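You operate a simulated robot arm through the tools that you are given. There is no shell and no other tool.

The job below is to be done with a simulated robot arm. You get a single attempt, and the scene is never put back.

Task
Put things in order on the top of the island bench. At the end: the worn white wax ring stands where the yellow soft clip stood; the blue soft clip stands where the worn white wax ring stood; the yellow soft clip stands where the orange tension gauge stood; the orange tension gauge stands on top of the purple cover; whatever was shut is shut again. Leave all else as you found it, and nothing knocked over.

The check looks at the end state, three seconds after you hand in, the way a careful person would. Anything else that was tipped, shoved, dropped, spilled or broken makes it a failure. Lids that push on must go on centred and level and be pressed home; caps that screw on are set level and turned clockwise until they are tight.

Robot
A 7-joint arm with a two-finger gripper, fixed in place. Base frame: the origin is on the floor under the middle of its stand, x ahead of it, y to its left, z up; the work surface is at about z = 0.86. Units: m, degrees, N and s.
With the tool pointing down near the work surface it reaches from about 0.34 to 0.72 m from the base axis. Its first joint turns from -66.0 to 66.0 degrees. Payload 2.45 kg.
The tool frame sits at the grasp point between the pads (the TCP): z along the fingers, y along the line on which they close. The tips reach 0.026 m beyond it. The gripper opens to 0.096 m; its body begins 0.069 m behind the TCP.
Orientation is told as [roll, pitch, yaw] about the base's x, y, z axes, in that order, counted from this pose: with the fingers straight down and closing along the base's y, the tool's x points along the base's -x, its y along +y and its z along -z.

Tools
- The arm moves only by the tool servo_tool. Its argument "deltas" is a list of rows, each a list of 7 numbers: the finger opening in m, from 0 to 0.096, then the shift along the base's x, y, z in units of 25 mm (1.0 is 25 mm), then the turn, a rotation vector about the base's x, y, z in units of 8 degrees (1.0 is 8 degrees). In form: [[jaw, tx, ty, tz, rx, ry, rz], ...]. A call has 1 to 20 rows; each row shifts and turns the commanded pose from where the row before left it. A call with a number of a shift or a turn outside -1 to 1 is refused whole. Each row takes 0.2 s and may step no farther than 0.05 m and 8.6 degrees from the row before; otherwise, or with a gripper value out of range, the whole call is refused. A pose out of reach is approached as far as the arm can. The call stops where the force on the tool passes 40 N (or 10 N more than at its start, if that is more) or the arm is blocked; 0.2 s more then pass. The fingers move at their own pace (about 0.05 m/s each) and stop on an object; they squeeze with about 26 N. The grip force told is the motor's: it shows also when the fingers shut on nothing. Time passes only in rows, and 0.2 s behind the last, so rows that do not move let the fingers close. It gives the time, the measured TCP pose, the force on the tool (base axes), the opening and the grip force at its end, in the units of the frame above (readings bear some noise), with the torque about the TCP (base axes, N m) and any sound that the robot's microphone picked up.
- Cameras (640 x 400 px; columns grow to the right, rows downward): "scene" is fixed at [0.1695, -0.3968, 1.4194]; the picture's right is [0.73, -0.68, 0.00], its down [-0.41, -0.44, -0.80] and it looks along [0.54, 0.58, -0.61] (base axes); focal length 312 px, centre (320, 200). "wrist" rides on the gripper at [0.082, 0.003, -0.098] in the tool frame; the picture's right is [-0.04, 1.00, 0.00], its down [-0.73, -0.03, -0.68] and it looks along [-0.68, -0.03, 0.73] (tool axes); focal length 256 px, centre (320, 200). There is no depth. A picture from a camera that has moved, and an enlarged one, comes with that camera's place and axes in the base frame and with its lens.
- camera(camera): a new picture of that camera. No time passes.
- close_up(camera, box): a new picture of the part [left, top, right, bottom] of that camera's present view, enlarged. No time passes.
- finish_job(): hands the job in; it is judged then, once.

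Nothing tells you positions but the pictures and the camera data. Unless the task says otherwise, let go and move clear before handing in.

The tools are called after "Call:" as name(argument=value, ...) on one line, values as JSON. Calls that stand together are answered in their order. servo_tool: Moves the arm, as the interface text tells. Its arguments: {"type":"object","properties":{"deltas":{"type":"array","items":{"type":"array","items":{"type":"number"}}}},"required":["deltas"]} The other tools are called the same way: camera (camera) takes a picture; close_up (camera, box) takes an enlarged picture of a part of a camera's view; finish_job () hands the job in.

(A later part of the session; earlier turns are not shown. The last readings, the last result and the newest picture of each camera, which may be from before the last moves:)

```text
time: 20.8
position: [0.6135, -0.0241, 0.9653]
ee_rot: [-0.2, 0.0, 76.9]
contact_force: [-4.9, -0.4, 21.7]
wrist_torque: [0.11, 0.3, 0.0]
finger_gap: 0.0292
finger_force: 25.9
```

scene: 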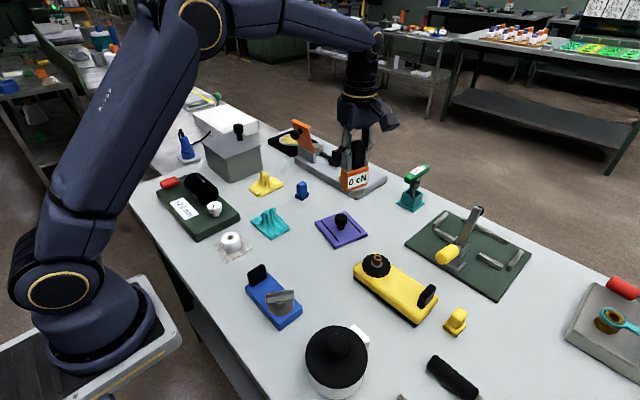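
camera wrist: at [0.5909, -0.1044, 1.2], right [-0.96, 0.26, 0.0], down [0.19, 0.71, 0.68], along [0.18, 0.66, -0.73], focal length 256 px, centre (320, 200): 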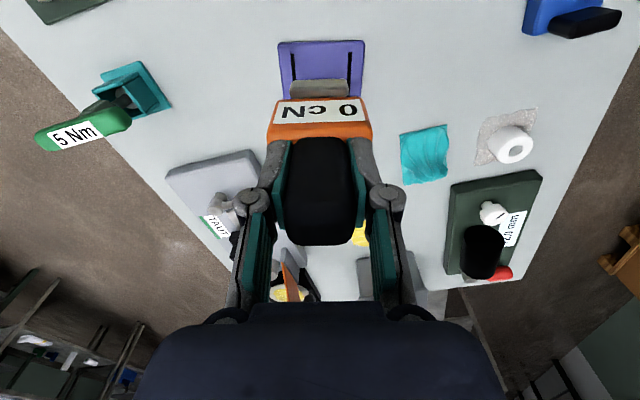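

Contact with the cover is felt (about 22 N). I'll relieve it by 1 mm and inspect before letting go.

Call:
servo_tool(deltas=[[0.0, 0, 0, 0.04, 0, 0, 0], [0.0, 0, 0, 0, 0, 0, 0]])

Call:
close_up(camera="scene", box=[325, 205, 375, 250])

Call:
close_up(camera="wrist", box=[230, 40, 410, 170])

```text
time: 21.4
position: [0.6126, -0.0236, 0.9641]
ee_rot: [-0.2, 0.0, 77.1]
contact_force: [0.8, -0.8, 15.4]
wrist_torque: [-0.02, -0.23, 0.02]
finger_gap: 0.0295
finger_force: 25.7
```

```text
8.89 times, centred on (350, 228) of scene
camera zoom: at [0.1692, -0.3968, 1.4194], right [0.73, -0.68, 0.0], down [-0.41, -0.44, -0.8], along [0.54, 0.58, -0.61], focal length 2772 px, centre (53, -44)
```

zoom: 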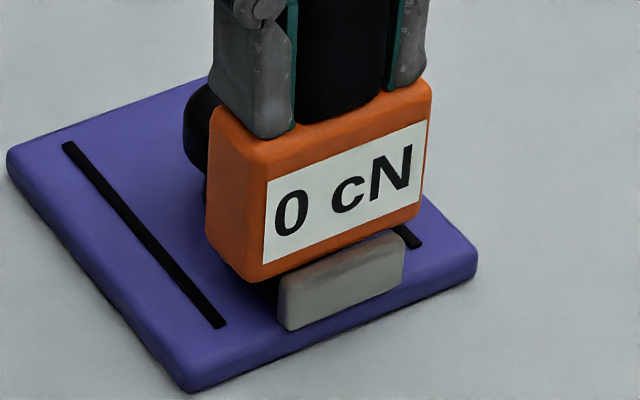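

```text
3.08 times, centred on (320, 105) of wrist
camera zoom: at [0.5908, -0.1008, 1.0631], right [-0.96, 0.26, 0.0], down [0.19, 0.71, 0.68], along [0.18, 0.65, -0.73], focal length 788 px, centre (320, 492)
```

zoom: 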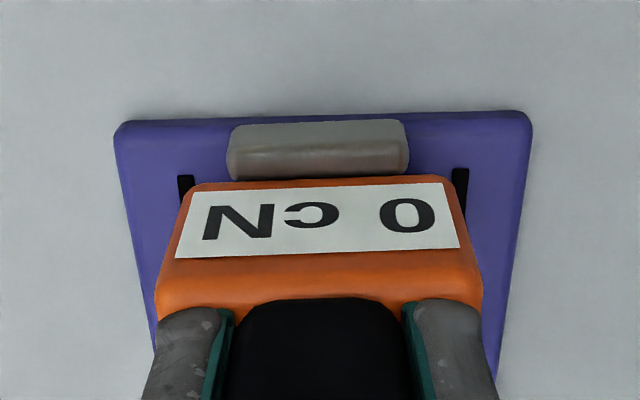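

Call:
servo_tool(deltas=[[0.0, 0, 0, 0.025, 0, 0, 0], [0.0, 0, 0, 0, 0, 0, 0]])

Call:
close_up(camera="scene", box=[335, 225, 370, 250])

```text
time: 22.0
position: [0.6117, -0.0235, 0.9638]
ee_rot: [0.0, 0.0, 77.1]
contact_force: [4.5, -1.1, 9.5]
wrist_torque: [-0.01, -0.4, -0.01]
finger_gap: 0.0294
finger_force: 25.8
```

```text
16.00 times, centred on (352, 238) of scene
camera zoom: at [0.1695, -0.3968, 1.4194], right [0.73, -0.68, 0.0], down [-0.41, -0.44, -0.8], along [0.54, 0.58, -0.61], focal length 4990 px, centre (-200, -400)
```

zoom: 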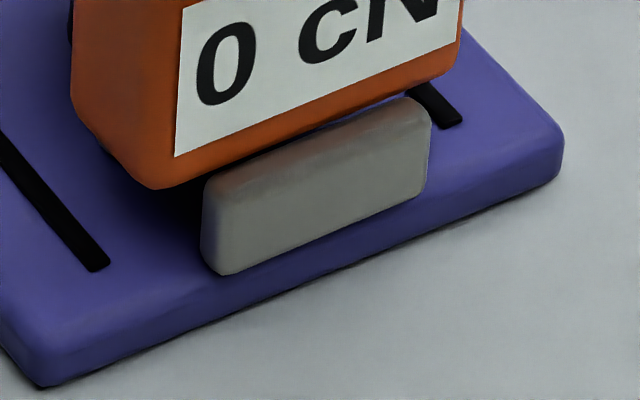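

Call:
servo_tool(deltas=[[0.0, 0, 0, 0.02, 0, 0, 0], [0.0, 0, 0, 0, 0, 0, 0]])

```text
time: 22.6
position: [0.6111, -0.0223, 0.9646]
ee_rot: [0.1, 0.1, 77.0]
contact_force: [2.5, -0.7, 5.0]
wrist_torque: [0.01, -0.23, -0.08]
finger_gap: 0.0292
finger_force: 26.4
```

The load is down to about 5 N. I'll open the fingers gradually and look.

Call:
servo_tool(deltas=[[0.031, 0, 0, 0, 0, 0, 0], [0.034, 0, 0, 0, 0, 0, 0], [0.04, 0, 0, 0, 0, 0, 0], [0.05, 0, 0, 0, 0, 0, 0], [0.06, 0, 0, 0, 0, 0, 0], [0.06, 0, 0, 0, 0, 0, 0]])

Call:
close_up(camera="scene", box=[315, 180, 385, 255])

Call:
camera(camera="wrist")

```text
time: 24.0
position: [0.6121, -0.0223, 0.9652]
ee_rot: [0.1, 0.0, 77.1]
contact_force: [-0.6, 0.0, 0.0]
wrist_torque: [-0.01, -0.04, 0.0]
finger_gap: 0.06
finger_force: 0.1
```

```text
5.33 times, centred on (350, 218) of scene
camera zoom: at [0.1695, -0.3968, 1.4194], right [0.73, -0.68, 0.0], down [-0.41, -0.44, -0.8], along [0.54, 0.58, -0.61], focal length 1663 px, centre (160, 107)
```

zoom: 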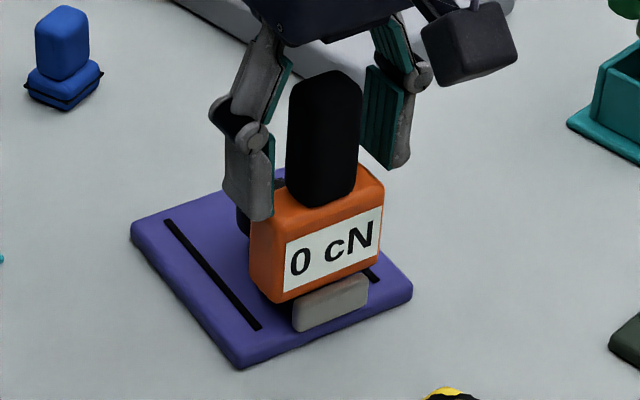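

```text
taken
camera wrist: at [0.5904, -0.1006, 1.0636], right [-0.96, 0.26, 0.0], down [0.19, 0.71, 0.68], along [0.18, 0.65, -0.73], focal length 256 px, centre (320, 200)
```

wrist: 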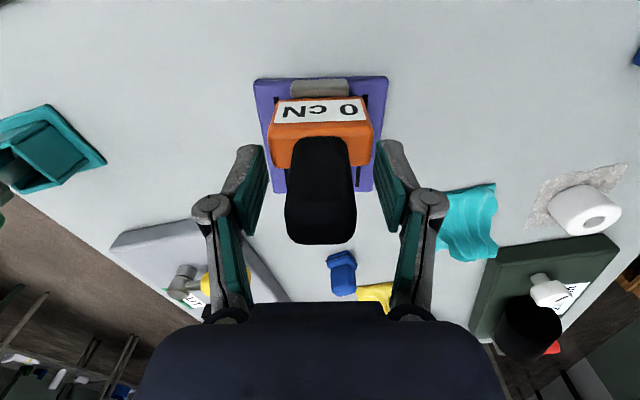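

The gauge stands on the cover on its own. I'll open fully, rise straight up and check it again.

Call:
servo_tool(deltas=[[0.09, 0, 0, 0, 0, 0, 0], [0.09, 0, 0, 0.2, 0, 0, 0], [0.09, 0, 0, 0.6, 0, 0, 0], [0.09, 0, 0, 1.0, 0, 0, 0], [0.09, 0, 0, 1.0, 0, 0, 0], [0.09, 0, 0, 1.0, 0, 0, 0], [0.09, 0, 0, 0, 0, 0, 0]])

Call:
close_up(camera="scene", box=[315, 180, 385, 255])

Call:
camera(camera="wrist")

```text
time: 25.6
position: [0.6132, -0.0219, 1.0604]
ee_rot: [0.0, 0.0, 77.0]
contact_force: [0.0, -0.4, 0.2]
wrist_torque: [0.04, -0.01, 0.03]
finger_gap: 0.0902
finger_force: 0.1
```

```text
5.33 times, centred on (350, 218) of scene
camera zoom: at [0.1695, -0.3968, 1.4194], right [0.73, -0.68, 0.0], down [-0.41, -0.44, -0.8], along [0.54, 0.58, -0.61], focal length 1663 px, centre (160, 107)
```

zoom: 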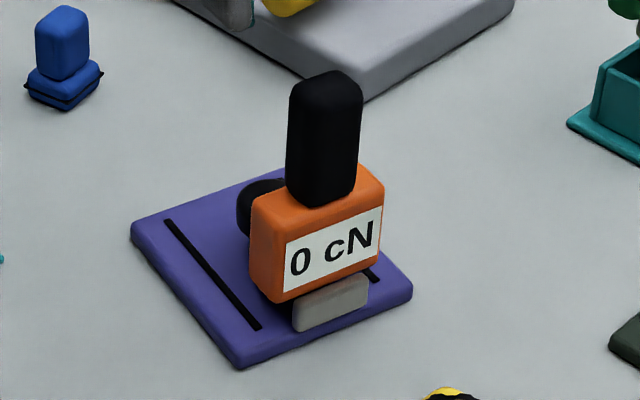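

```text
taken
camera wrist: at [0.5913, -0.1004, 1.1595], right [-0.96, 0.26, 0.0], down [0.19, 0.71, 0.68], along [0.18, 0.66, -0.73], focal length 256 px, centre (320, 200)
```

wrist: 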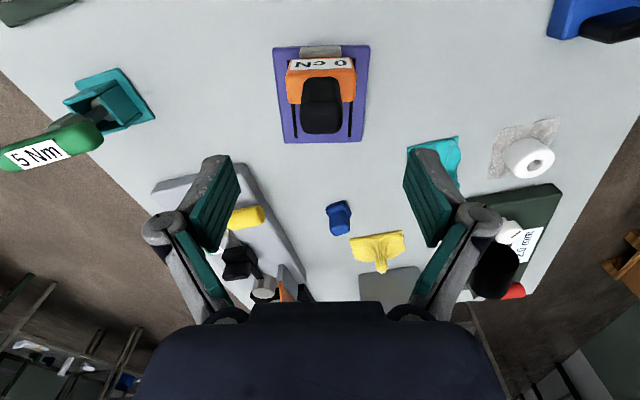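

The gauge stands upright on the cover with nothing else disturbed. Next I'll move over the yellow clip, turned so the fingers close along x, since the yellow device is close on its +y side.

Call:
servo_tool(deltas=[[0.09, -0.1, -0.95, 0.2, 0, 0, 0.1], [0.09, -0.1, -0.95, 0, 0, 0, 0.125], [0.09, -0.1, -0.95, 0, 0, 0, 0.125], [0.09, -0.1, -0.95, 0, 0, 0, 0.125], [0.09, -0.1, -0.95, 0, 0, 0, 0.125], [0.09, -0.1, -0.95, 0, 0, 0, 0.125], [0.09, -0.1, -0.95, 0, 0, 0, 0.125], [0.09, -0.1, -0.95, 0, 0, 0, 0.125], [0.09, -0.1, -0.95, 0, 0, 0, 0.125], [0.09, -0.1, -0.95, 0, 0, 0, 0.125], [0.09, -0.1, -0.95, 0, 0, 0, 0.125], [0.09, -0.1, -0.95, -0.2, 0, 0, 0.125], [0.09, -0.1, -0.95, 0, 0, 0, 0.125], [0.09, 0, 0, 0, 0, 0, 0]])

Call:
camera(camera="wrist")

Call:
camera(camera="scene")

```text
time: 28.6
position: [0.5788, -0.3331, 1.0605]
ee_rot: [0.1, 0.0, 89.9]
contact_force: [0.1, -0.3, 0.4]
wrist_torque: [0.0, -0.01, 0.01]
finger_gap: 0.0899
finger_force: 0.1
```

```text
taken
camera wrist: at [0.5759, -0.4135, 1.159], right [-1.0, 0.04, 0.0], down [0.03, 0.73, 0.68], along [0.03, 0.68, -0.73], focal length 256 px, centre (320, 200)
```

wrist: 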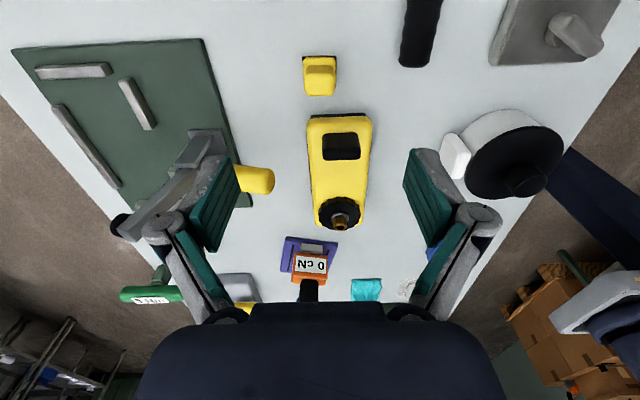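

```text
taken
```

scene: 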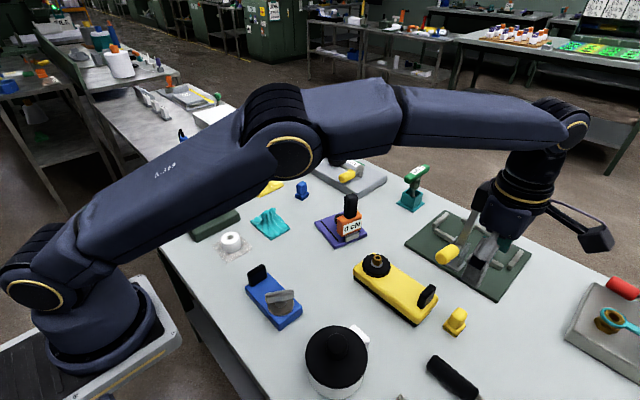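

Call:
close_up(camera="wrist", box=[280, 40, 360, 120])

Call:
close_up(camera="wrist", box=[100, 40, 420, 240])

```text
5.00 times, centred on (320, 80) of wrist
camera zoom: at [0.5759, -0.4135, 1.159], right [-1.0, 0.04, 0.0], down [0.03, 0.73, 0.68], along [0.03, 0.68, -0.73], focal length 1280 px, centre (320, 800)
```

zoom: 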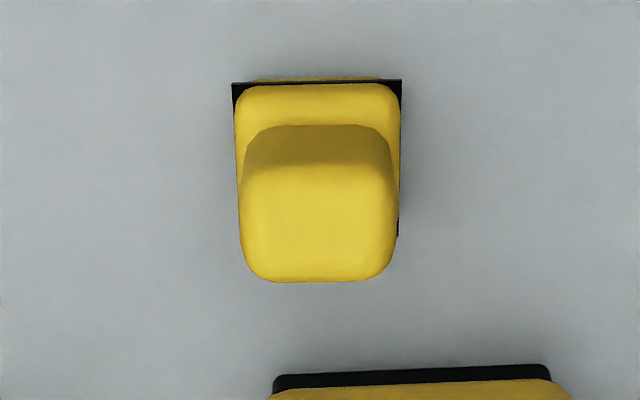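

```text
2.00 times, centred on (260, 140) of wrist
camera zoom: at [0.5759, -0.4135, 1.159], right [-1.0, 0.04, 0.0], down [0.03, 0.73, 0.68], along [0.03, 0.68, -0.73], focal length 512 px, centre (440, 320)
```

zoom: 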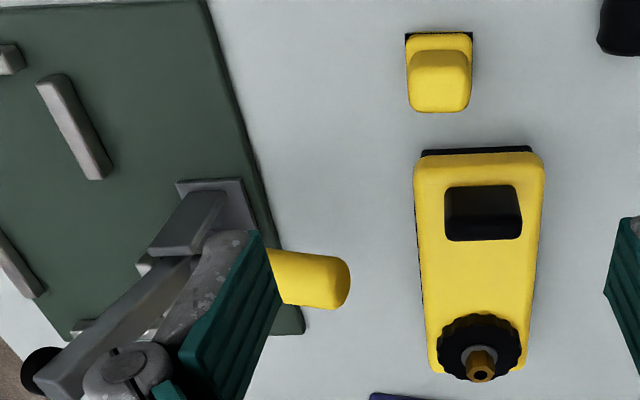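

The yellow clip is square to the axes at about (0.580, -0.330), with a top near z 0.912 and a block about 30 mm wide. I'll descend over it with the jaws open and check before closing.

Call:
servo_tool(deltas=[[0.09, 0.05, 0.12, -1.0, 0, 0, 0], [0.09, 0, 0, -1.0, 0, 0, 0], [0.09, 0, 0, -1.0, 0, 0, 0], [0.09, 0, 0, -1.0, 0, 0, 0], [0.09, 0, 0, -0.8, 0, 0, 0], [0.09, 0, 0, 0, 0, 0, 0]])

Call:
camera(camera="wrist")

Call:
close_up(camera="scene", box=[400, 250, 520, 350])

```text
time: 30.0
position: [0.581, -0.3298, 0.9388]
ee_rot: [0.0, 0.0, 89.7]
contact_force: [-1.0, -0.1, 0.4]
wrist_torque: [0.0, -0.02, -0.01]
finger_gap: 0.09
finger_force: 0.2
```

```text
taken
camera wrist: at [0.5773, -0.4098, 1.039], right [-1.0, 0.04, 0.0], down [0.03, 0.73, 0.68], along [0.03, 0.68, -0.73], focal length 256 px, centre (320, 200)
```

wrist: 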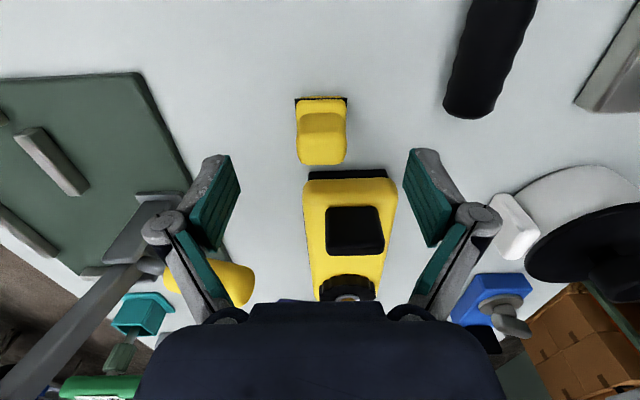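

```text
4.00 times, centred on (460, 300) of scene
camera zoom: at [0.1695, -0.3968, 1.4194], right [0.73, -0.68, 0.0], down [-0.41, -0.44, -0.8], along [0.54, 0.58, -0.61], focal length 1248 px, centre (-240, -200)
```

zoom: 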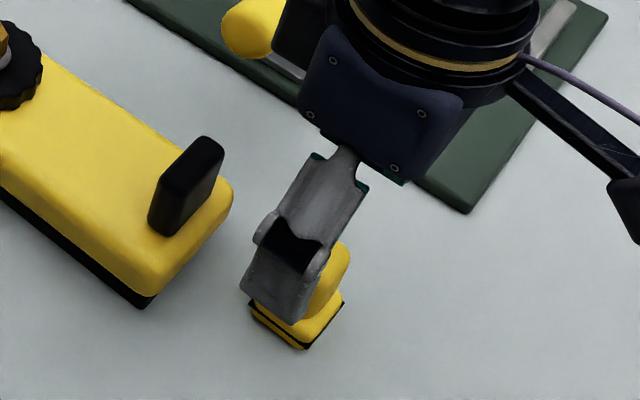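

Call:
close_up(camera="wrist", box=[270, 80, 370, 180])

```text
4.00 times, centred on (320, 130) of wrist
camera zoom: at [0.5773, -0.4098, 1.039], right [-1.0, 0.04, 0.0], down [0.03, 0.73, 0.68], along [0.03, 0.68, -0.73], focal length 1024 px, centre (320, 480)
```

zoom: 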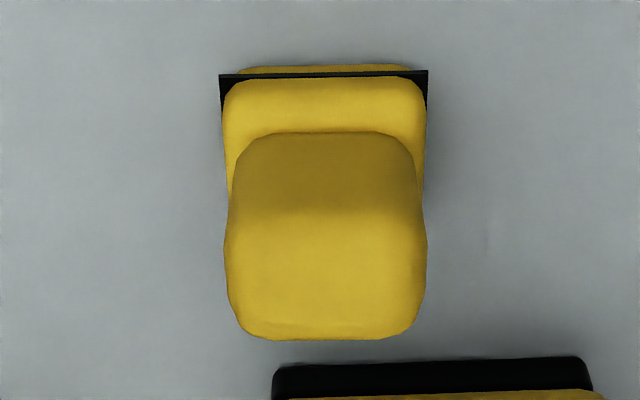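

Call:
servo_tool(deltas=[[0.09, -0.02, 0.08, -0.6, 0, 0, 0], [0.09, 0, 0, -0.6, 0, 0, 0], [0.06, 0, 0, 0, 0, 0, 0], [0.04, 0, 0, 0, 0, 0, 0], [0.04, 0, 0, 0, 0, 0, 0], [0.04, 0, 0, 0, 0, 0, 0]])

Call:
camera(camera="wrist")

```text
time: 31.4
position: [0.5811, -0.3275, 0.91]
ee_rot: [0.0, 0.0, 89.9]
contact_force: [-0.7, -0.1, 0.3]
wrist_torque: [0.0, -0.02, 0.0]
finger_gap: 0.0401
finger_force: 0.0
```

```text
taken
camera wrist: at [0.5765, -0.4081, 1.0092], right [-1.0, 0.04, 0.0], down [0.03, 0.73, 0.68], along [0.03, 0.68, -0.73], focal length 256 px, centre (320, 200)
```

wrist: 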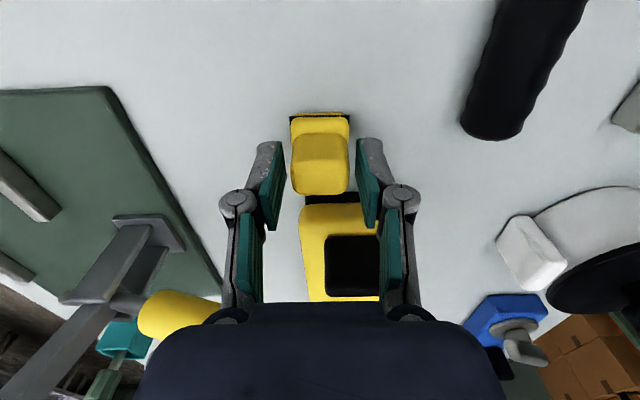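

Call:
servo_tool(deltas=[[0.0, 0, 0, 0, 0, 0, 0], [0.0, 0, 0, 0, 0, 0, 0], [0.0, 0, 0, 0, 0, 0, 0]])

Call:
camera(camera="wrist")

```text
time: 32.2
position: [0.581, -0.3278, 0.9102]
ee_rot: [0.0, 0.0, 89.8]
contact_force: [0.2, 0.5, 1.3]
wrist_torque: [0.03, 0.02, -0.03]
finger_gap: 0.0291
finger_force: 26.1
```

```text
taken
camera wrist: at [0.5765, -0.4081, 1.0093], right [-1.0, 0.04, 0.0], down [0.03, 0.73, 0.68], along [0.03, 0.68, -0.73], focal length 256 px, centre (320, 200)
```

wrist: 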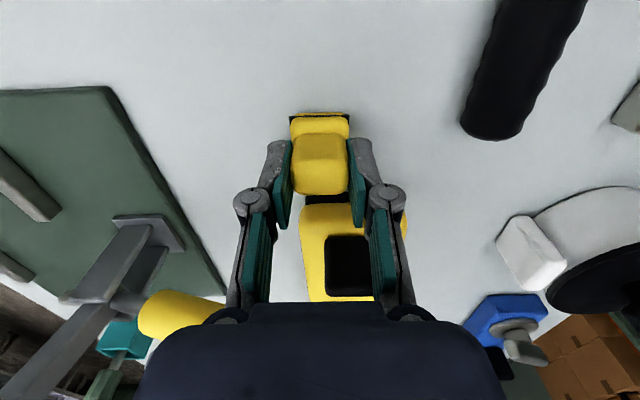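

The yellow clip is gripped at 29 mm. I'll lift it, check, then carry it to where the gauge stood (about 0.461, -0.030).

Call:
servo_tool(deltas=[[0.0, 0, 0, 0.2, 0, 0, 0], [0.0, 0, 0, 0.5, 0, 0, 0], [0.0, 0, 0, 1.0, 0, 0, 0], [0.0, 0, 0, 1.0, 0, 0, 0], [0.0, 0, 0, 1.0, 0, 0, 0], [0.0, 0, 0, 1.0, 0, 0, 0], [0.0, 0, 0, 1.0, 0, 0, 0], [0.0, 0, 0, 0, 0, 0, 0]])

Call:
camera(camera="scene")

Call:
camera(camera="wrist")

```text
time: 34.0
position: [0.5813, -0.3271, 1.0532]
ee_rot: [0.0, 0.1, 89.7]
contact_force: [0.3, -0.3, -0.1]
wrist_torque: [0.01, -0.03, 0.01]
finger_gap: 0.0289
finger_force: 26.0
```

```text
taken
```

scene: 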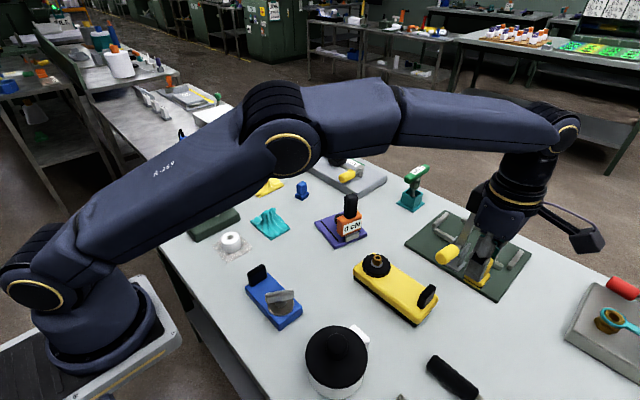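

```text
taken
camera wrist: at [0.5775, -0.4074, 1.152], right [-1.0, 0.04, 0.0], down [0.03, 0.73, 0.68], along [0.03, 0.68, -0.73], focal length 256 px, centre (320, 200)
```

wrist: 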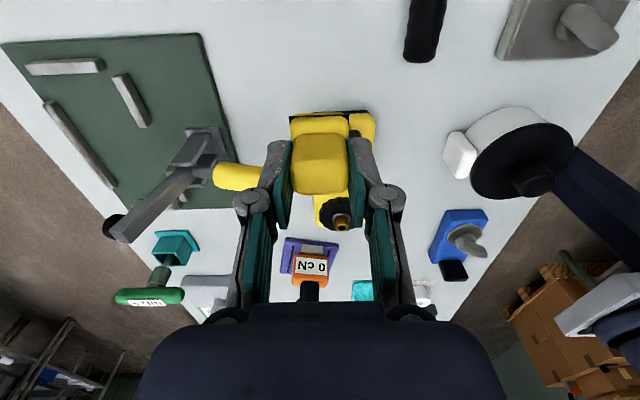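

The clip came up whole and nothing else moved. Carrying it now to the gauge's former place.

Call:
servo_tool(deltas=[[0.0, -0.4, 0.99, 0, 0, 0, 0], [0.0, -0.4, 0.99, 0, 0, 0, 0], [0.0, -0.4, 0.99, 0, 0, 0, 0], [0.0, -0.4, 0.99, 0, 0, 0, 0], [0.0, -0.4, 0.99, 0, 0, 0, 0], [0.0, -0.4, 0.99, 0, 0, 0, 0], [0.0, -0.4, 0.99, 0, 0, 0, 0], [0.0, -0.4, 0.99, 0, 0, 0, 0], [0.0, -0.4, 0.99, 0, 0, 0, 0], [0.0, -0.4, 0.99, 0, 0, 0, 0], [0.0, -0.4, 0.99, 0, 0, 0, 0], [0.0, -0.4, 0.99, 0, 0, 0, 0], [0.0, 0, 0, 0, 0, 0, 0]])

Call:
camera(camera="scene")

Call:
camera(camera="wrist")

```text
time: 36.8
position: [0.46, -0.0286, 1.0526]
ee_rot: [0.0, 0.0, 89.8]
contact_force: [-0.2, -0.4, 0.0]
wrist_torque: [0.01, 0.02, 0.0]
finger_gap: 0.0293
finger_force: 26.2
```

```text
taken
```

scene: 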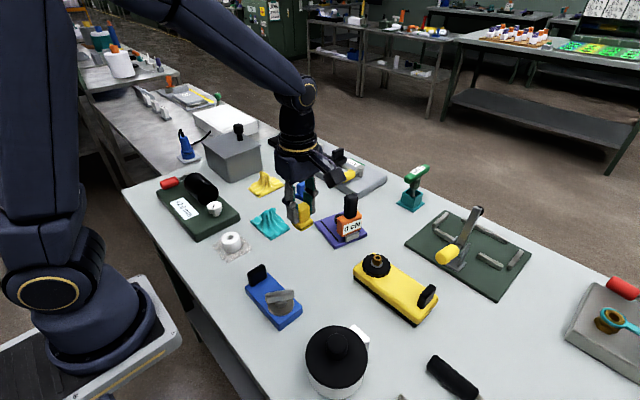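

```text
taken
camera wrist: at [0.4562, -0.1105, 1.1517], right [-1.0, 0.04, 0.0], down [0.03, 0.73, 0.68], along [0.03, 0.68, -0.73], focal length 256 px, centre (320, 200)
```

wrist: 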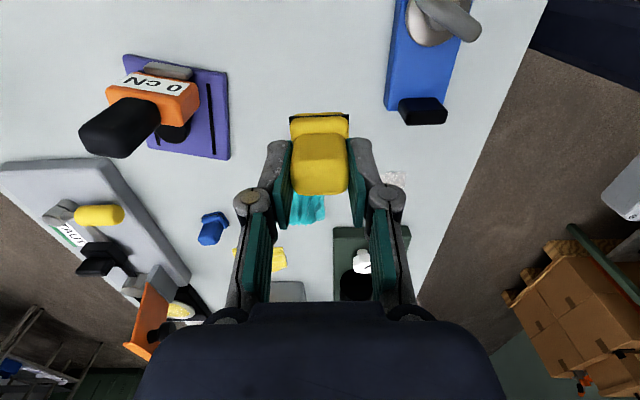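

Call:
servo_tool(deltas=[[0.0, 0.04, -0.05, -1.0, 0, 0, 0], [0.0, 0, 0, -1.0, 0, 0, 0], [0.0, 0, 0, -1.0, 0, 0, 0], [0.0, 0, 0, -1.0, 0, 0, 0], [0.0, 0, 0, -1.0, 0, 0, 0], [0.0, 0, 0, -0.4, 0, 0, 0], [0.0, 0, 0, -0.16, 0, 0, 0], [0.0, 0, 0, 0, 0, 0, 0]])

Call:
close_up(camera="scene", box=[250, 200, 370, 300])

```text
time: 38.6
position: [0.4621, -0.0304, 0.9134]
ee_rot: [-0.1, 0.0, 89.8]
contact_force: [-0.4, -0.8, -0.4]
wrist_torque: [0.0, 0.01, -0.03]
finger_gap: 0.0288
finger_force: 26.0
```

```text
4.00 times, centred on (310, 250) of scene
camera zoom: at [0.1695, -0.3968, 1.4194], right [0.73, -0.68, 0.0], down [-0.41, -0.44, -0.8], along [0.54, 0.58, -0.61], focal length 1248 px, centre (360, 0)
```

zoom: 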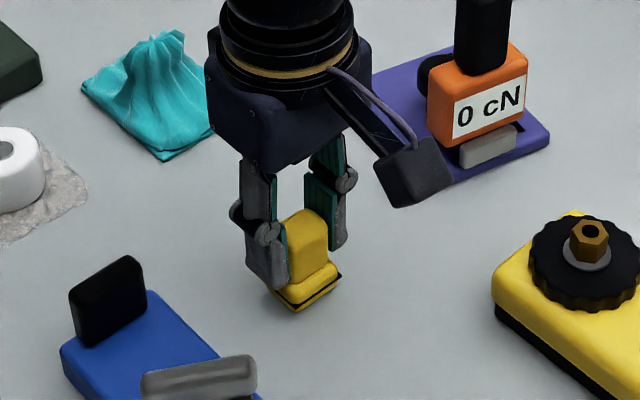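

Call:
servo_tool(deltas=[[0.0, 0, 0, -0.06, 0, 0, 0], [0.0, 0, 0, -0.06, 0, 0, 0], [0.0, 0, 0, 0, 0, 0, 0]])

```text
time: 39.4
position: [0.4608, -0.0314, 0.9105]
ee_rot: [0.0, 0.0, 89.8]
contact_force: [-0.8, 0.3, 6.2]
wrist_torque: [0.02, 0.07, -0.04]
finger_gap: 0.0288
finger_force: 26.4
```

The clip is on the bench (6 N). Opening gently and rising.

Call:
servo_tool(deltas=[[0.031, 0, 0, 0, 0, 0, 0], [0.035, 0, 0, 0, 0, 0, 0], [0.045, 0, 0, 0, 0, 0, 0], [0.055, 0, 0, 0, 0, 0, 0], [0.055, 0, 0, 0, 0, 0, 0], [0.055, 0, 0, 0.3, 0, 0, 0], [0.055, 0, 0, 0.7, 0, 0, 0], [0.055, 0, 0, 1.0, 0, 0, 0], [0.055, 0, 0, 1.0, 0, 0, 0], [0.055, 0, 0, 1.0, 0, 0, 0], [0.055, 0, 0, 1.0, 0, 0, 0], [0.055, 0, 0, 1.0, 0, 0, 0]])

Call:
close_up(camera="scene", box=[210, 180, 390, 300])

Call:
camera(camera="wrist")

```text
time: 42.0
position: [0.4593, -0.032, 1.0603]
ee_rot: [0.0, 0.0, 89.8]
contact_force: [-0.2, -1.2, -0.4]
wrist_torque: [-0.03, 0.04, -0.02]
finger_gap: 0.0551
finger_force: 0.1
```

```text
3.33 times, centred on (300, 240) of scene
camera zoom: at [0.1695, -0.3968, 1.4194], right [0.73, -0.68, 0.0], down [-0.41, -0.44, -0.8], along [0.54, 0.58, -0.61], focal length 1040 px, centre (387, 67)
```

zoom: 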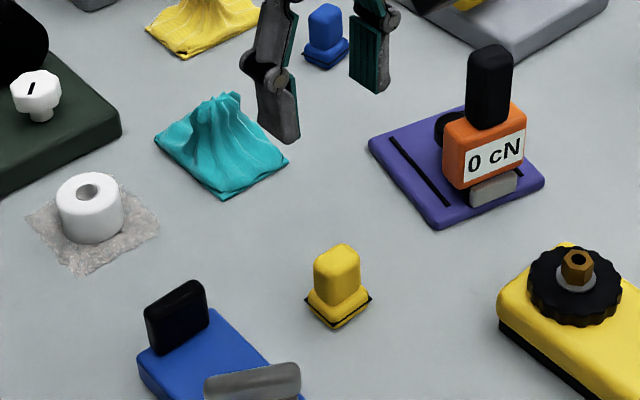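

```text
taken
camera wrist: at [0.4567, -0.1115, 1.1592], right [-1.0, 0.04, 0.0], down [0.03, 0.73, 0.68], along [0.03, 0.68, -0.73], focal length 256 px, centre (320, 200)
```

wrist: 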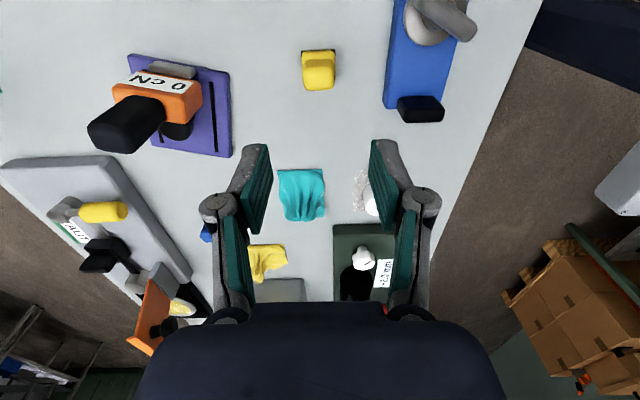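

The yellow clip now stands where the gauge stood. Next is the white ring near (0.38, 0.145); I'll hover over it with the same yaw.

Call:
servo_tool(deltas=[[0.09, -0.39, 0.885, 0, 0, 0, 0], [0.09, -0.39, 0.885, 0, 0, 0, 0], [0.09, -0.39, 0.885, 0, 0, 0, 0], [0.09, -0.39, 0.885, 0, 0, 0, 0], [0.09, -0.39, 0.885, 0, 0, 0, 0], [0.09, -0.39, 0.885, 0, 0, 0, 0], [0.09, -0.39, 0.885, 0, 0, 0, 0], [0.09, -0.39, 0.885, 0, 0, 0, 0], [0.09, 0, 0, 0, 0, 0, 0]])

Call:
camera(camera="wrist")

Call:
camera(camera="scene")

```text
time: 44.0
position: [0.3826, 0.1469, 1.0598]
ee_rot: [0.0, -0.1, 89.8]
contact_force: [0.2, 0.2, 0.9]
wrist_torque: [-0.01, 0.01, 0.01]
finger_gap: 0.0901
finger_force: 0.1
```

```text
taken
camera wrist: at [0.379, 0.0656, 1.1587], right [-1.0, 0.04, 0.0], down [0.03, 0.73, 0.68], along [0.03, 0.68, -0.73], focal length 256 px, centre (320, 200)
```

wrist: 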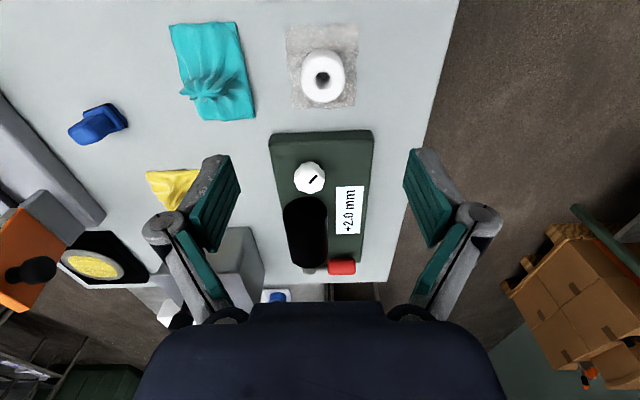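

```text
taken
```

scene: 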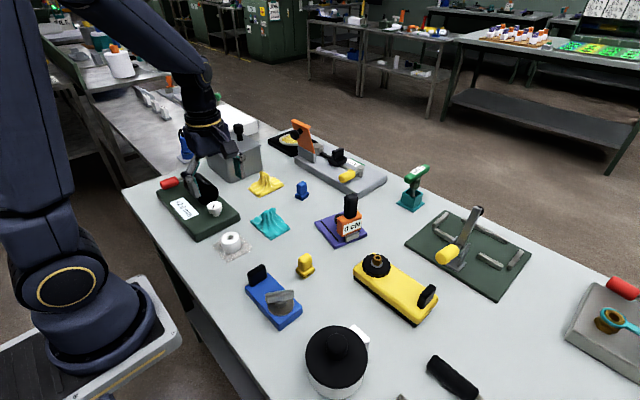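

Call:
close_up(camera="wrist", box=[270, 15, 370, 115])

```text
4.00 times, centred on (320, 65) of wrist
camera zoom: at [0.379, 0.0656, 1.1587], right [-1.0, 0.04, 0.0], down [0.03, 0.73, 0.68], along [0.03, 0.68, -0.73], focal length 1024 px, centre (320, 740)
```

zoom: 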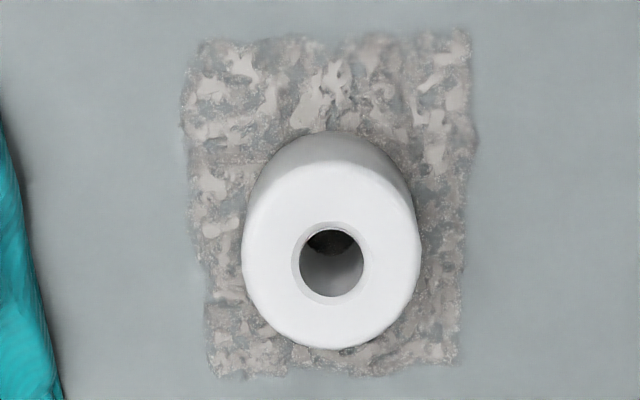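

The grey patch is flat on the bench surface. The ring's centre looks to be near (0.380, 0.152) with a diameter of about 45 mm. I'll go down partway and refine.

Call:
servo_tool(deltas=[[0.09, -0.1, 0.2, -1.0, 0, 0, 0], [0.09, 0, 0, -1.0, 0, 0, 0], [0.09, 0, 0, -1.0, 0, 0, 0], [0.09, 0, 0, -1.0, 0, 0, 0], [0.09, 0, 0, -0.4, 0, 0, 0], [0.09, 0, 0, 0, 0, 0, 0]])

Call:
close_up(camera="wrist", box=[260, 60, 380, 180])

Call:
camera(camera="wrist")

```text
time: 45.4
position: [0.3804, 0.15, 0.9492]
ee_rot: [0.0, -0.1, 89.8]
contact_force: [0.4, 0.0, 0.8]
wrist_torque: [0.01, 0.01, 0.01]
finger_gap: 0.0902
finger_force: 0.1
```

```text
3.33 times, centred on (320, 120) of wrist
camera zoom: at [0.3769, 0.0701, 1.0487], right [-1.0, 0.04, 0.0], down [0.03, 0.73, 0.68], along [0.03, 0.68, -0.73], focal length 853 px, centre (320, 467)
```

zoom: 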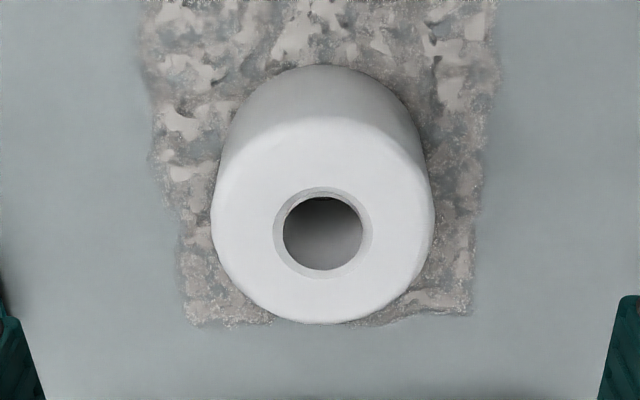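

```text
taken
camera wrist: at [0.3769, 0.0701, 1.0487], right [-1.0, 0.04, 0.0], down [0.03, 0.73, 0.68], along [0.03, 0.68, -0.73], focal length 256 px, centre (320, 200)
```

wrist: 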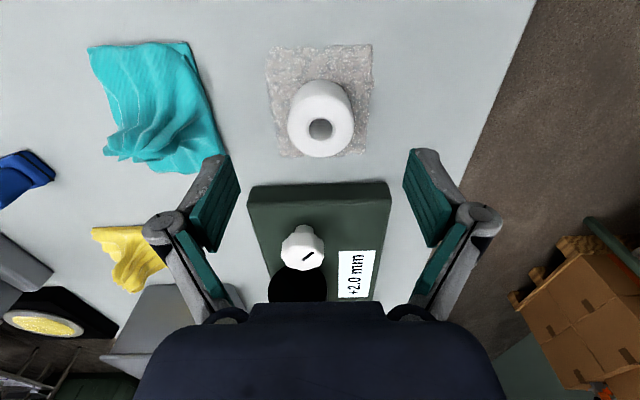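

The ring's centre is at (0.380, 0.152), top z 0.8915 and diameter 45 mm. I'll descend to about z 0.893, close and lift a little.

Call:
servo_tool(deltas=[[0.09, 0, 0.08, -0.8, 0, 0, 0], [0.09, 0, 0, -0.8, 0, 0, 0], [0.09, 0, 0, -0.65, 0, 0, 0], [0.055, 0, 0, 0, 0, 0, 0], [0.055, 0, 0, 0, 0, 0, 0], [0.055, 0, 0, 0, 0, 0, 0]])

Call:
camera(camera="wrist")

Call:
close_up(camera="scene", box=[180, 180, 290, 280])

```text
time: 46.8
position: [0.381, 0.1536, 0.8943]
ee_rot: [0.1, 0.0, 89.9]
contact_force: [0.3, -0.4, -0.2]
wrist_torque: [0.04, 0.0, 0.01]
finger_gap: 0.0551
finger_force: 0.0
```

```text
taken
camera wrist: at [0.3769, 0.0726, 0.9933], right [-1.0, 0.04, 0.0], down [0.03, 0.73, 0.68], along [0.03, 0.68, -0.73], focal length 256 px, centre (320, 200)
```

wrist: 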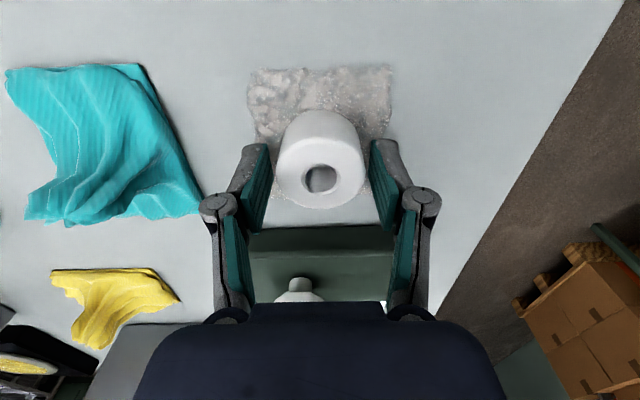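

```text
4.00 times, centred on (235, 230) of scene
camera zoom: at [0.1695, -0.3968, 1.4194], right [0.73, -0.68, 0.0], down [-0.41, -0.44, -0.8], along [0.54, 0.58, -0.61], focal length 1248 px, centre (660, 80)
```

zoom: 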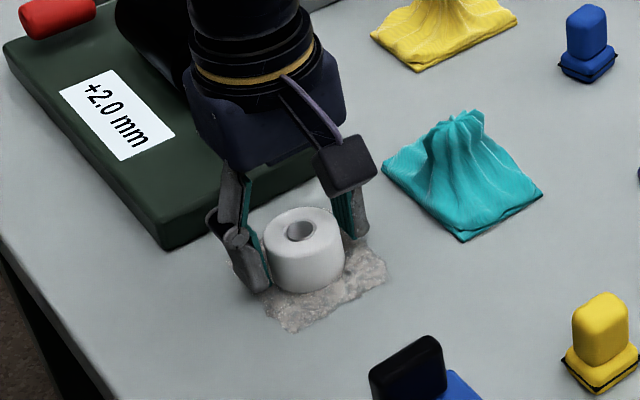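

Call:
servo_tool(deltas=[[0.0, 0, 0, 0, 0, 0, 0], [0.0, 0, 0, 0, 0, 0, 0], [0.0, 0, 0, 0, 0, 0, 0]])

Call:
camera(camera="wrist")

```text
time: 47.6
position: [0.3794, 0.1533, 0.8941]
ee_rot: [0.0, 0.0, 89.8]
contact_force: [-0.6, -1.0, 3.0]
wrist_torque: [0.03, 0.03, 0.02]
finger_gap: 0.0438
finger_force: 26.3
```

```text
taken
camera wrist: at [0.3769, 0.0726, 0.9934], right [-1.0, 0.04, 0.0], down [0.03, 0.73, 0.68], along [0.03, 0.68, -0.73], focal length 256 px, centre (320, 200)
```

wrist: 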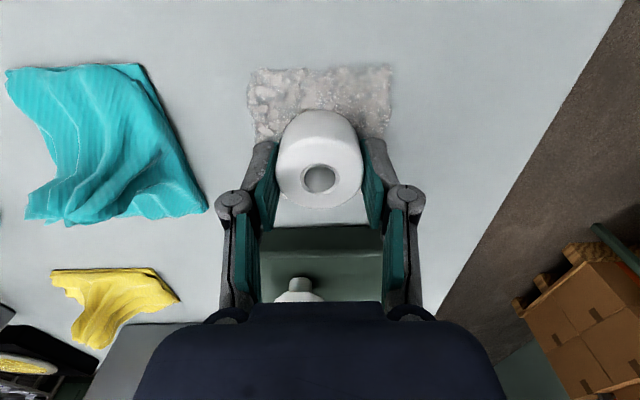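

Call:
servo_tool(deltas=[[0.0, 0, 0, 0.1, 0, 0, 0], [0.0, 0, 0, 0.3, 0, 0, 0], [0.0, 0, 0, 0.6, 0, 0, 0], [0.0, 0, 0, 1.0, 0, 0, 0], [0.0, 0, 0, 1.0, 0, 0, 0], [0.0, 0, 0, 0, 0, 0, 0]])

Call:
camera(camera="wrist")

Call:
close_up(camera="scene", box=[180, 180, 290, 280])

```text
time: 49.0
position: [0.3796, 0.1527, 0.9687]
ee_rot: [0.0, 0.0, 89.8]
contact_force: [0.5, -0.9, 1.1]
wrist_torque: [-0.02, 0.02, -0.02]
finger_gap: 0.0435
finger_force: 25.6
```

```text
taken
camera wrist: at [0.3765, 0.0722, 1.068], right [-1.0, 0.04, 0.0], down [0.03, 0.73, 0.68], along [0.03, 0.68, -0.73], focal length 256 px, centre (320, 200)
```

wrist: 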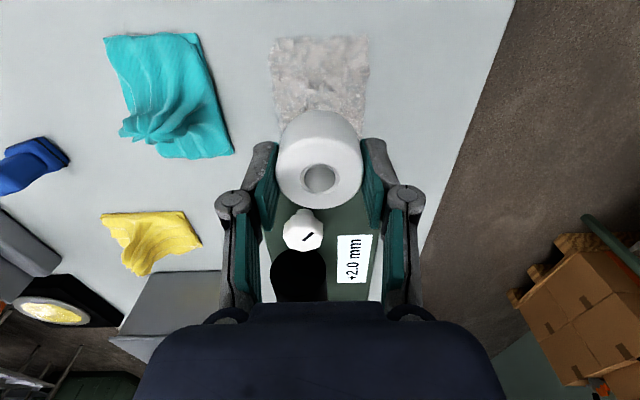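

```text
4.00 times, centred on (235, 230) of scene
camera zoom: at [0.1695, -0.3968, 1.4194], right [0.73, -0.68, 0.0], down [-0.41, -0.44, -0.8], along [0.54, 0.58, -0.61], focal length 1248 px, centre (660, 80)
```

zoom: 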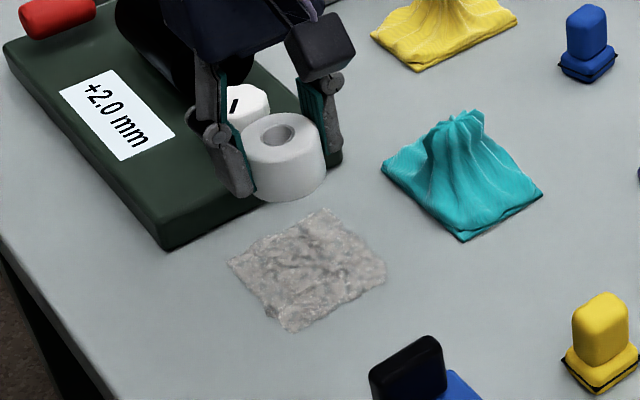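

The ring lifted off cleanly and the patch stayed on the bench. Now I'll carry it up and over to the yellow clip's former place (0.581, -0.328).

Call:
servo_tool(deltas=[[0.0, 0, 0, 1.0, 0, 0, 0], [0.0, 0, 0, 1.0, 0, 0, 0], [0.0, 0, 0, 1.0, 0, 0, 0], [0.0, 0, 0, 1.0, 0, 0, 0], [0.0, 0.4, -0.96, 0.4, 0, 0, 0], [0.0, 0.4, -0.96, 0, 0, 0, 0], [0.0, 0.4, -0.96, 0, 0, 0, 0], [0.0, 0.4, -0.96, 0, 0, 0, 0], [0.0, 0.4, -0.96, 0, 0, 0, 0], [0.0, 0.4, -0.96, 0, 0, 0, 0], [0.0, 0.4, -0.96, 0, 0, 0, 0], [0.0, 0.4, -0.96, 0, 0, 0, 0], [0.0, 0.4, -0.96, 0, 0, 0, 0], [0.0, 0.4, -0.96, 0, 0, 0, 0]])

Call:
servo_tool(deltas=[[0.0, 0.4, -0.96, 0, 0, 0, 0], [0.0, 0.4, -0.96, 0, 0, 0, 0], [0.0, 0.4, -0.96, 0, 0, 0, 0], [0.0, 0.4, -0.96, 0, 0, 0, 0], [0.0, 0.4, -0.96, 0, 0, 0, 0], [0.0, 0.4, -0.96, 0, 0, 0, 0], [0.0, 0.4, -0.96, 0, 0, 0, 0], [0.0, 0.4, -0.96, 0, 0, 0, 0], [0.0, 0.4, -0.96, 0, 0, 0, 0], [0.0, 0.4, -0.96, 0, 0, 0, 0], [0.0, 0, 0, 0, 0, 0, 0]])

Call:
camera(camera="wrist")

Call:
camera(camera="scene")

```text
time: 52.0
position: [0.4789, -0.0874, 1.0775]
ee_rot: [0.0, 0.0, 89.8]
contact_force: [-0.3, -0.4, 0.0]
wrist_torque: [0.01, 0.02, -0.01]
finger_gap: 0.0436
finger_force: 25.7
```

```text
time: 54.4
position: [0.5798, -0.3287, 1.0789]
ee_rot: [0.0, 0.0, 89.8]
contact_force: [0.6, 0.1, 0.0]
wrist_torque: [-0.01, 0.0, -0.01]
finger_gap: 0.0437
finger_force: 26.0
```

```text
taken
camera wrist: at [0.5763, -0.4089, 1.178], right [-1.0, 0.04, 0.0], down [0.03, 0.73, 0.68], along [0.03, 0.68, -0.73], focal length 256 px, centre (320, 200)
```

wrist: 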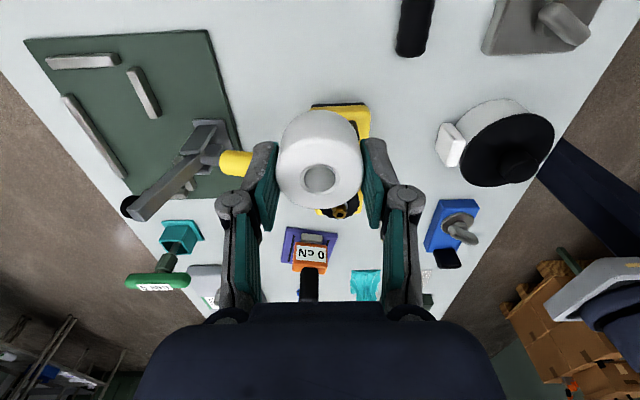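

```text
taken
```

scene: 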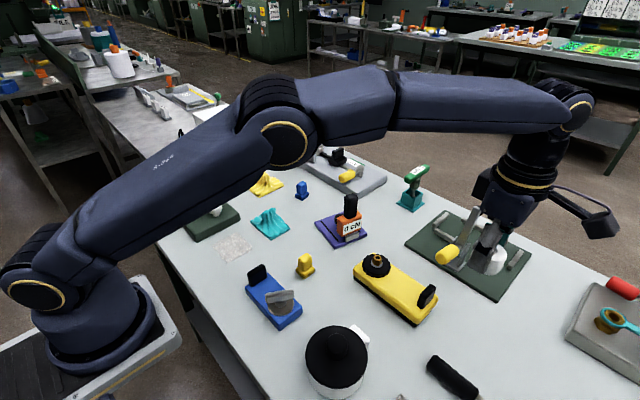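

Call:
servo_tool(deltas=[[0.0, 0.04, 0.05, -1.0, 0, 0, 0], [0.0, 0, 0, -1.0, 0, 0, 0], [0.0, 0, 0, -1.0, 0, 0, 0], [0.0, 0, 0, -1.0, 0, 0, 0], [0.0, 0, 0, -1.0, 0, 0, 0], [0.0, 0, 0, -0.9, 0, 0, 0], [0.0, 0, 0, 0, 0, 0, 0]])

Call:
camera(camera="wrist")

Call:
close_up(camera="scene", box=[400, 240, 520, 350])

```text
time: 56.0
position: [0.5809, -0.3264, 0.9303]
ee_rot: [-0.1, 0.0, 89.7]
contact_force: [0.3, 0.0, -0.1]
wrist_torque: [-0.01, 0.01, 0.01]
finger_gap: 0.0437
finger_force: 26.2
```

```text
taken
camera wrist: at [0.578, -0.4071, 1.0303], right [-1.0, 0.04, 0.0], down [0.03, 0.73, 0.68], along [0.03, 0.68, -0.73], focal length 256 px, centre (320, 200)
```

wrist: 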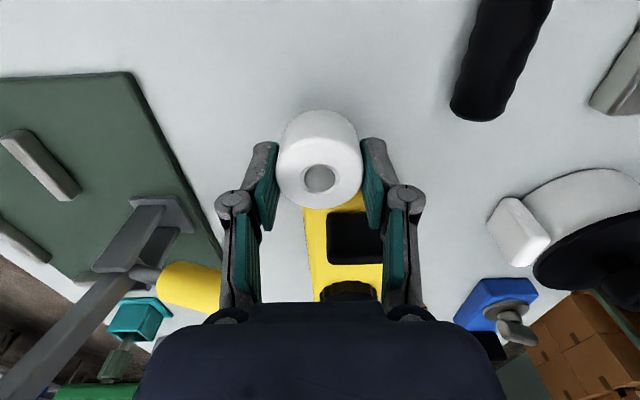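

```text
3.64 times, centred on (460, 295) of scene
camera zoom: at [0.1695, -0.3968, 1.4194], right [0.73, -0.68, 0.0], down [-0.41, -0.44, -0.8], along [0.54, 0.58, -0.61], focal length 1134 px, centre (-189, -146)
```

zoom: 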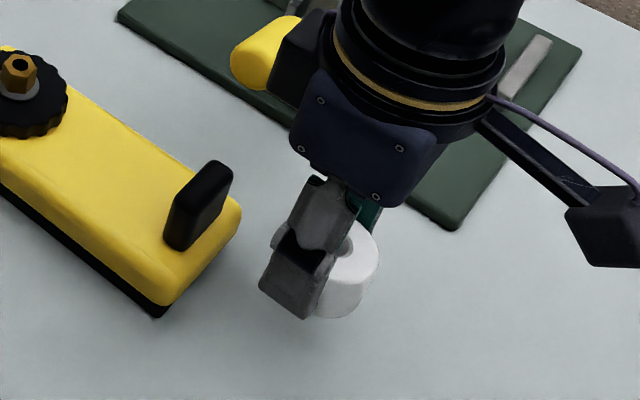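

Call:
servo_tool(deltas=[[0.0, 0, 0, -0.5, 0, 0, 0], [0.0, 0, 0, -0.5, 0, 0, 0], [0.0, 0, 0, -0.3, 0, 0, 0], [0.0, 0, 0, 0, 0, 0, 0]])

```text
time: 57.0
position: [0.5811, -0.3262, 0.8987]
ee_rot: [0.0, 0.0, 89.8]
contact_force: [-0.3, 0.4, -0.4]
wrist_torque: [0.02, 0.0, 0.0]
finger_gap: 0.0439
finger_force: 26.1
```

Call:
servo_tool(deltas=[[0.0, 0, -0.03, -0.08, 0, 0, 0], [0.0, 0, 0, -0.06, 0, 0, 0], [0.0, 0, 0, -0.03, 0, 0, 0], [0.0, 0, 0, 0, 0, 0, 0]])

```text
time: 58.0
position: [0.5826, -0.327, 0.8942]
ee_rot: [0.0, 0.1, 89.8]
contact_force: [-1.2, -0.2, 0.3]
wrist_torque: [-0.02, -0.01, 0.02]
finger_gap: 0.0436
finger_force: 26.4
```

Call:
servo_tool(deltas=[[0.0, 0, 0, -0.03, 0, 0, 0], [0.0, 0, 0, 0, 0, 0, 0]])

```text
time: 58.6
position: [0.5815, -0.3274, 0.8939]
ee_rot: [-0.1, 0.0, 89.8]
contact_force: [-1.4, 1.9, 6.7]
wrist_torque: [0.03, 0.04, -0.01]
finger_gap: 0.0436
finger_force: 26.2
```

The ring touches the bench (about 7 N). Opening gently and rising straight up.

Call:
servo_tool(deltas=[[0.046, 0, 0, 0, 0, 0, 0], [0.05, 0, 0, 0, 0, 0, 0], [0.06, 0, 0, 0, 0, 0, 0], [0.075, 0, 0, 0, 0, 0, 0], [0.075, 0, 0, 0, 0, 0, 0], [0.075, 0, 0, 0.3, 0, 0, 0], [0.075, 0, 0, 0.8, 0, 0, 0], [0.075, 0, 0, 1.0, 0, 0, 0], [0.075, 0, 0, 1.0, 0, 0, 0], [0.075, 0, 0, 1.0, 0, 0, 0], [0.075, 0, 0, 1.0, 0, 0, 0], [0.075, 0, 0, 1.0, 0, 0, 0], [0.075, 0, 0, 1.0, 0, 0, 0]])

Call:
camera(camera="wrist")

Call:
camera(camera="scene")

```text
time: 61.4
position: [0.5809, -0.3257, 1.072]
ee_rot: [0.0, 0.0, 89.8]
contact_force: [-0.7, -0.4, 0.1]
wrist_torque: [0.04, 0.02, -0.02]
finger_gap: 0.0753
finger_force: 0.1
```

```text
taken
camera wrist: at [0.5771, -0.4069, 1.1709], right [-1.0, 0.04, 0.0], down [0.03, 0.73, 0.68], along [0.03, 0.68, -0.73], focal length 256 px, centre (320, 200)
```

wrist: 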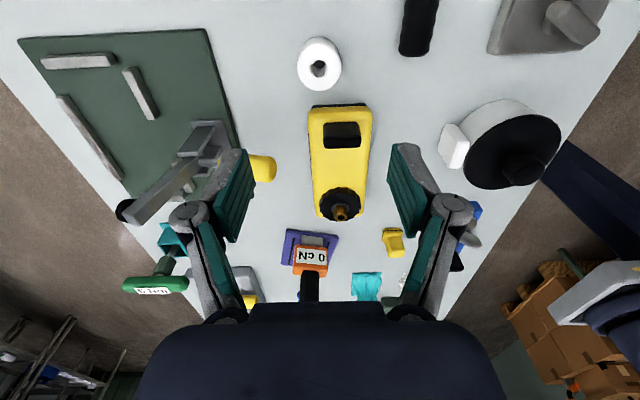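

```text
taken
```

scene: 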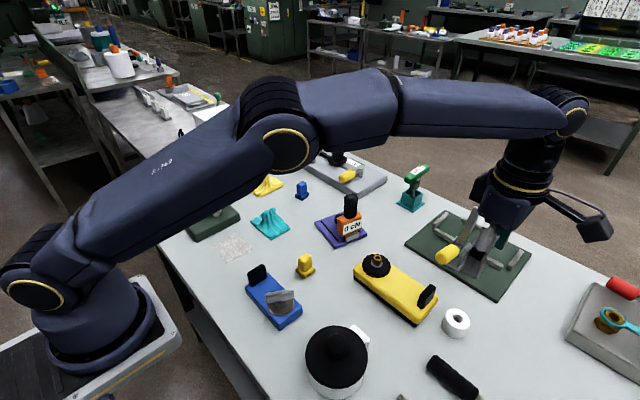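

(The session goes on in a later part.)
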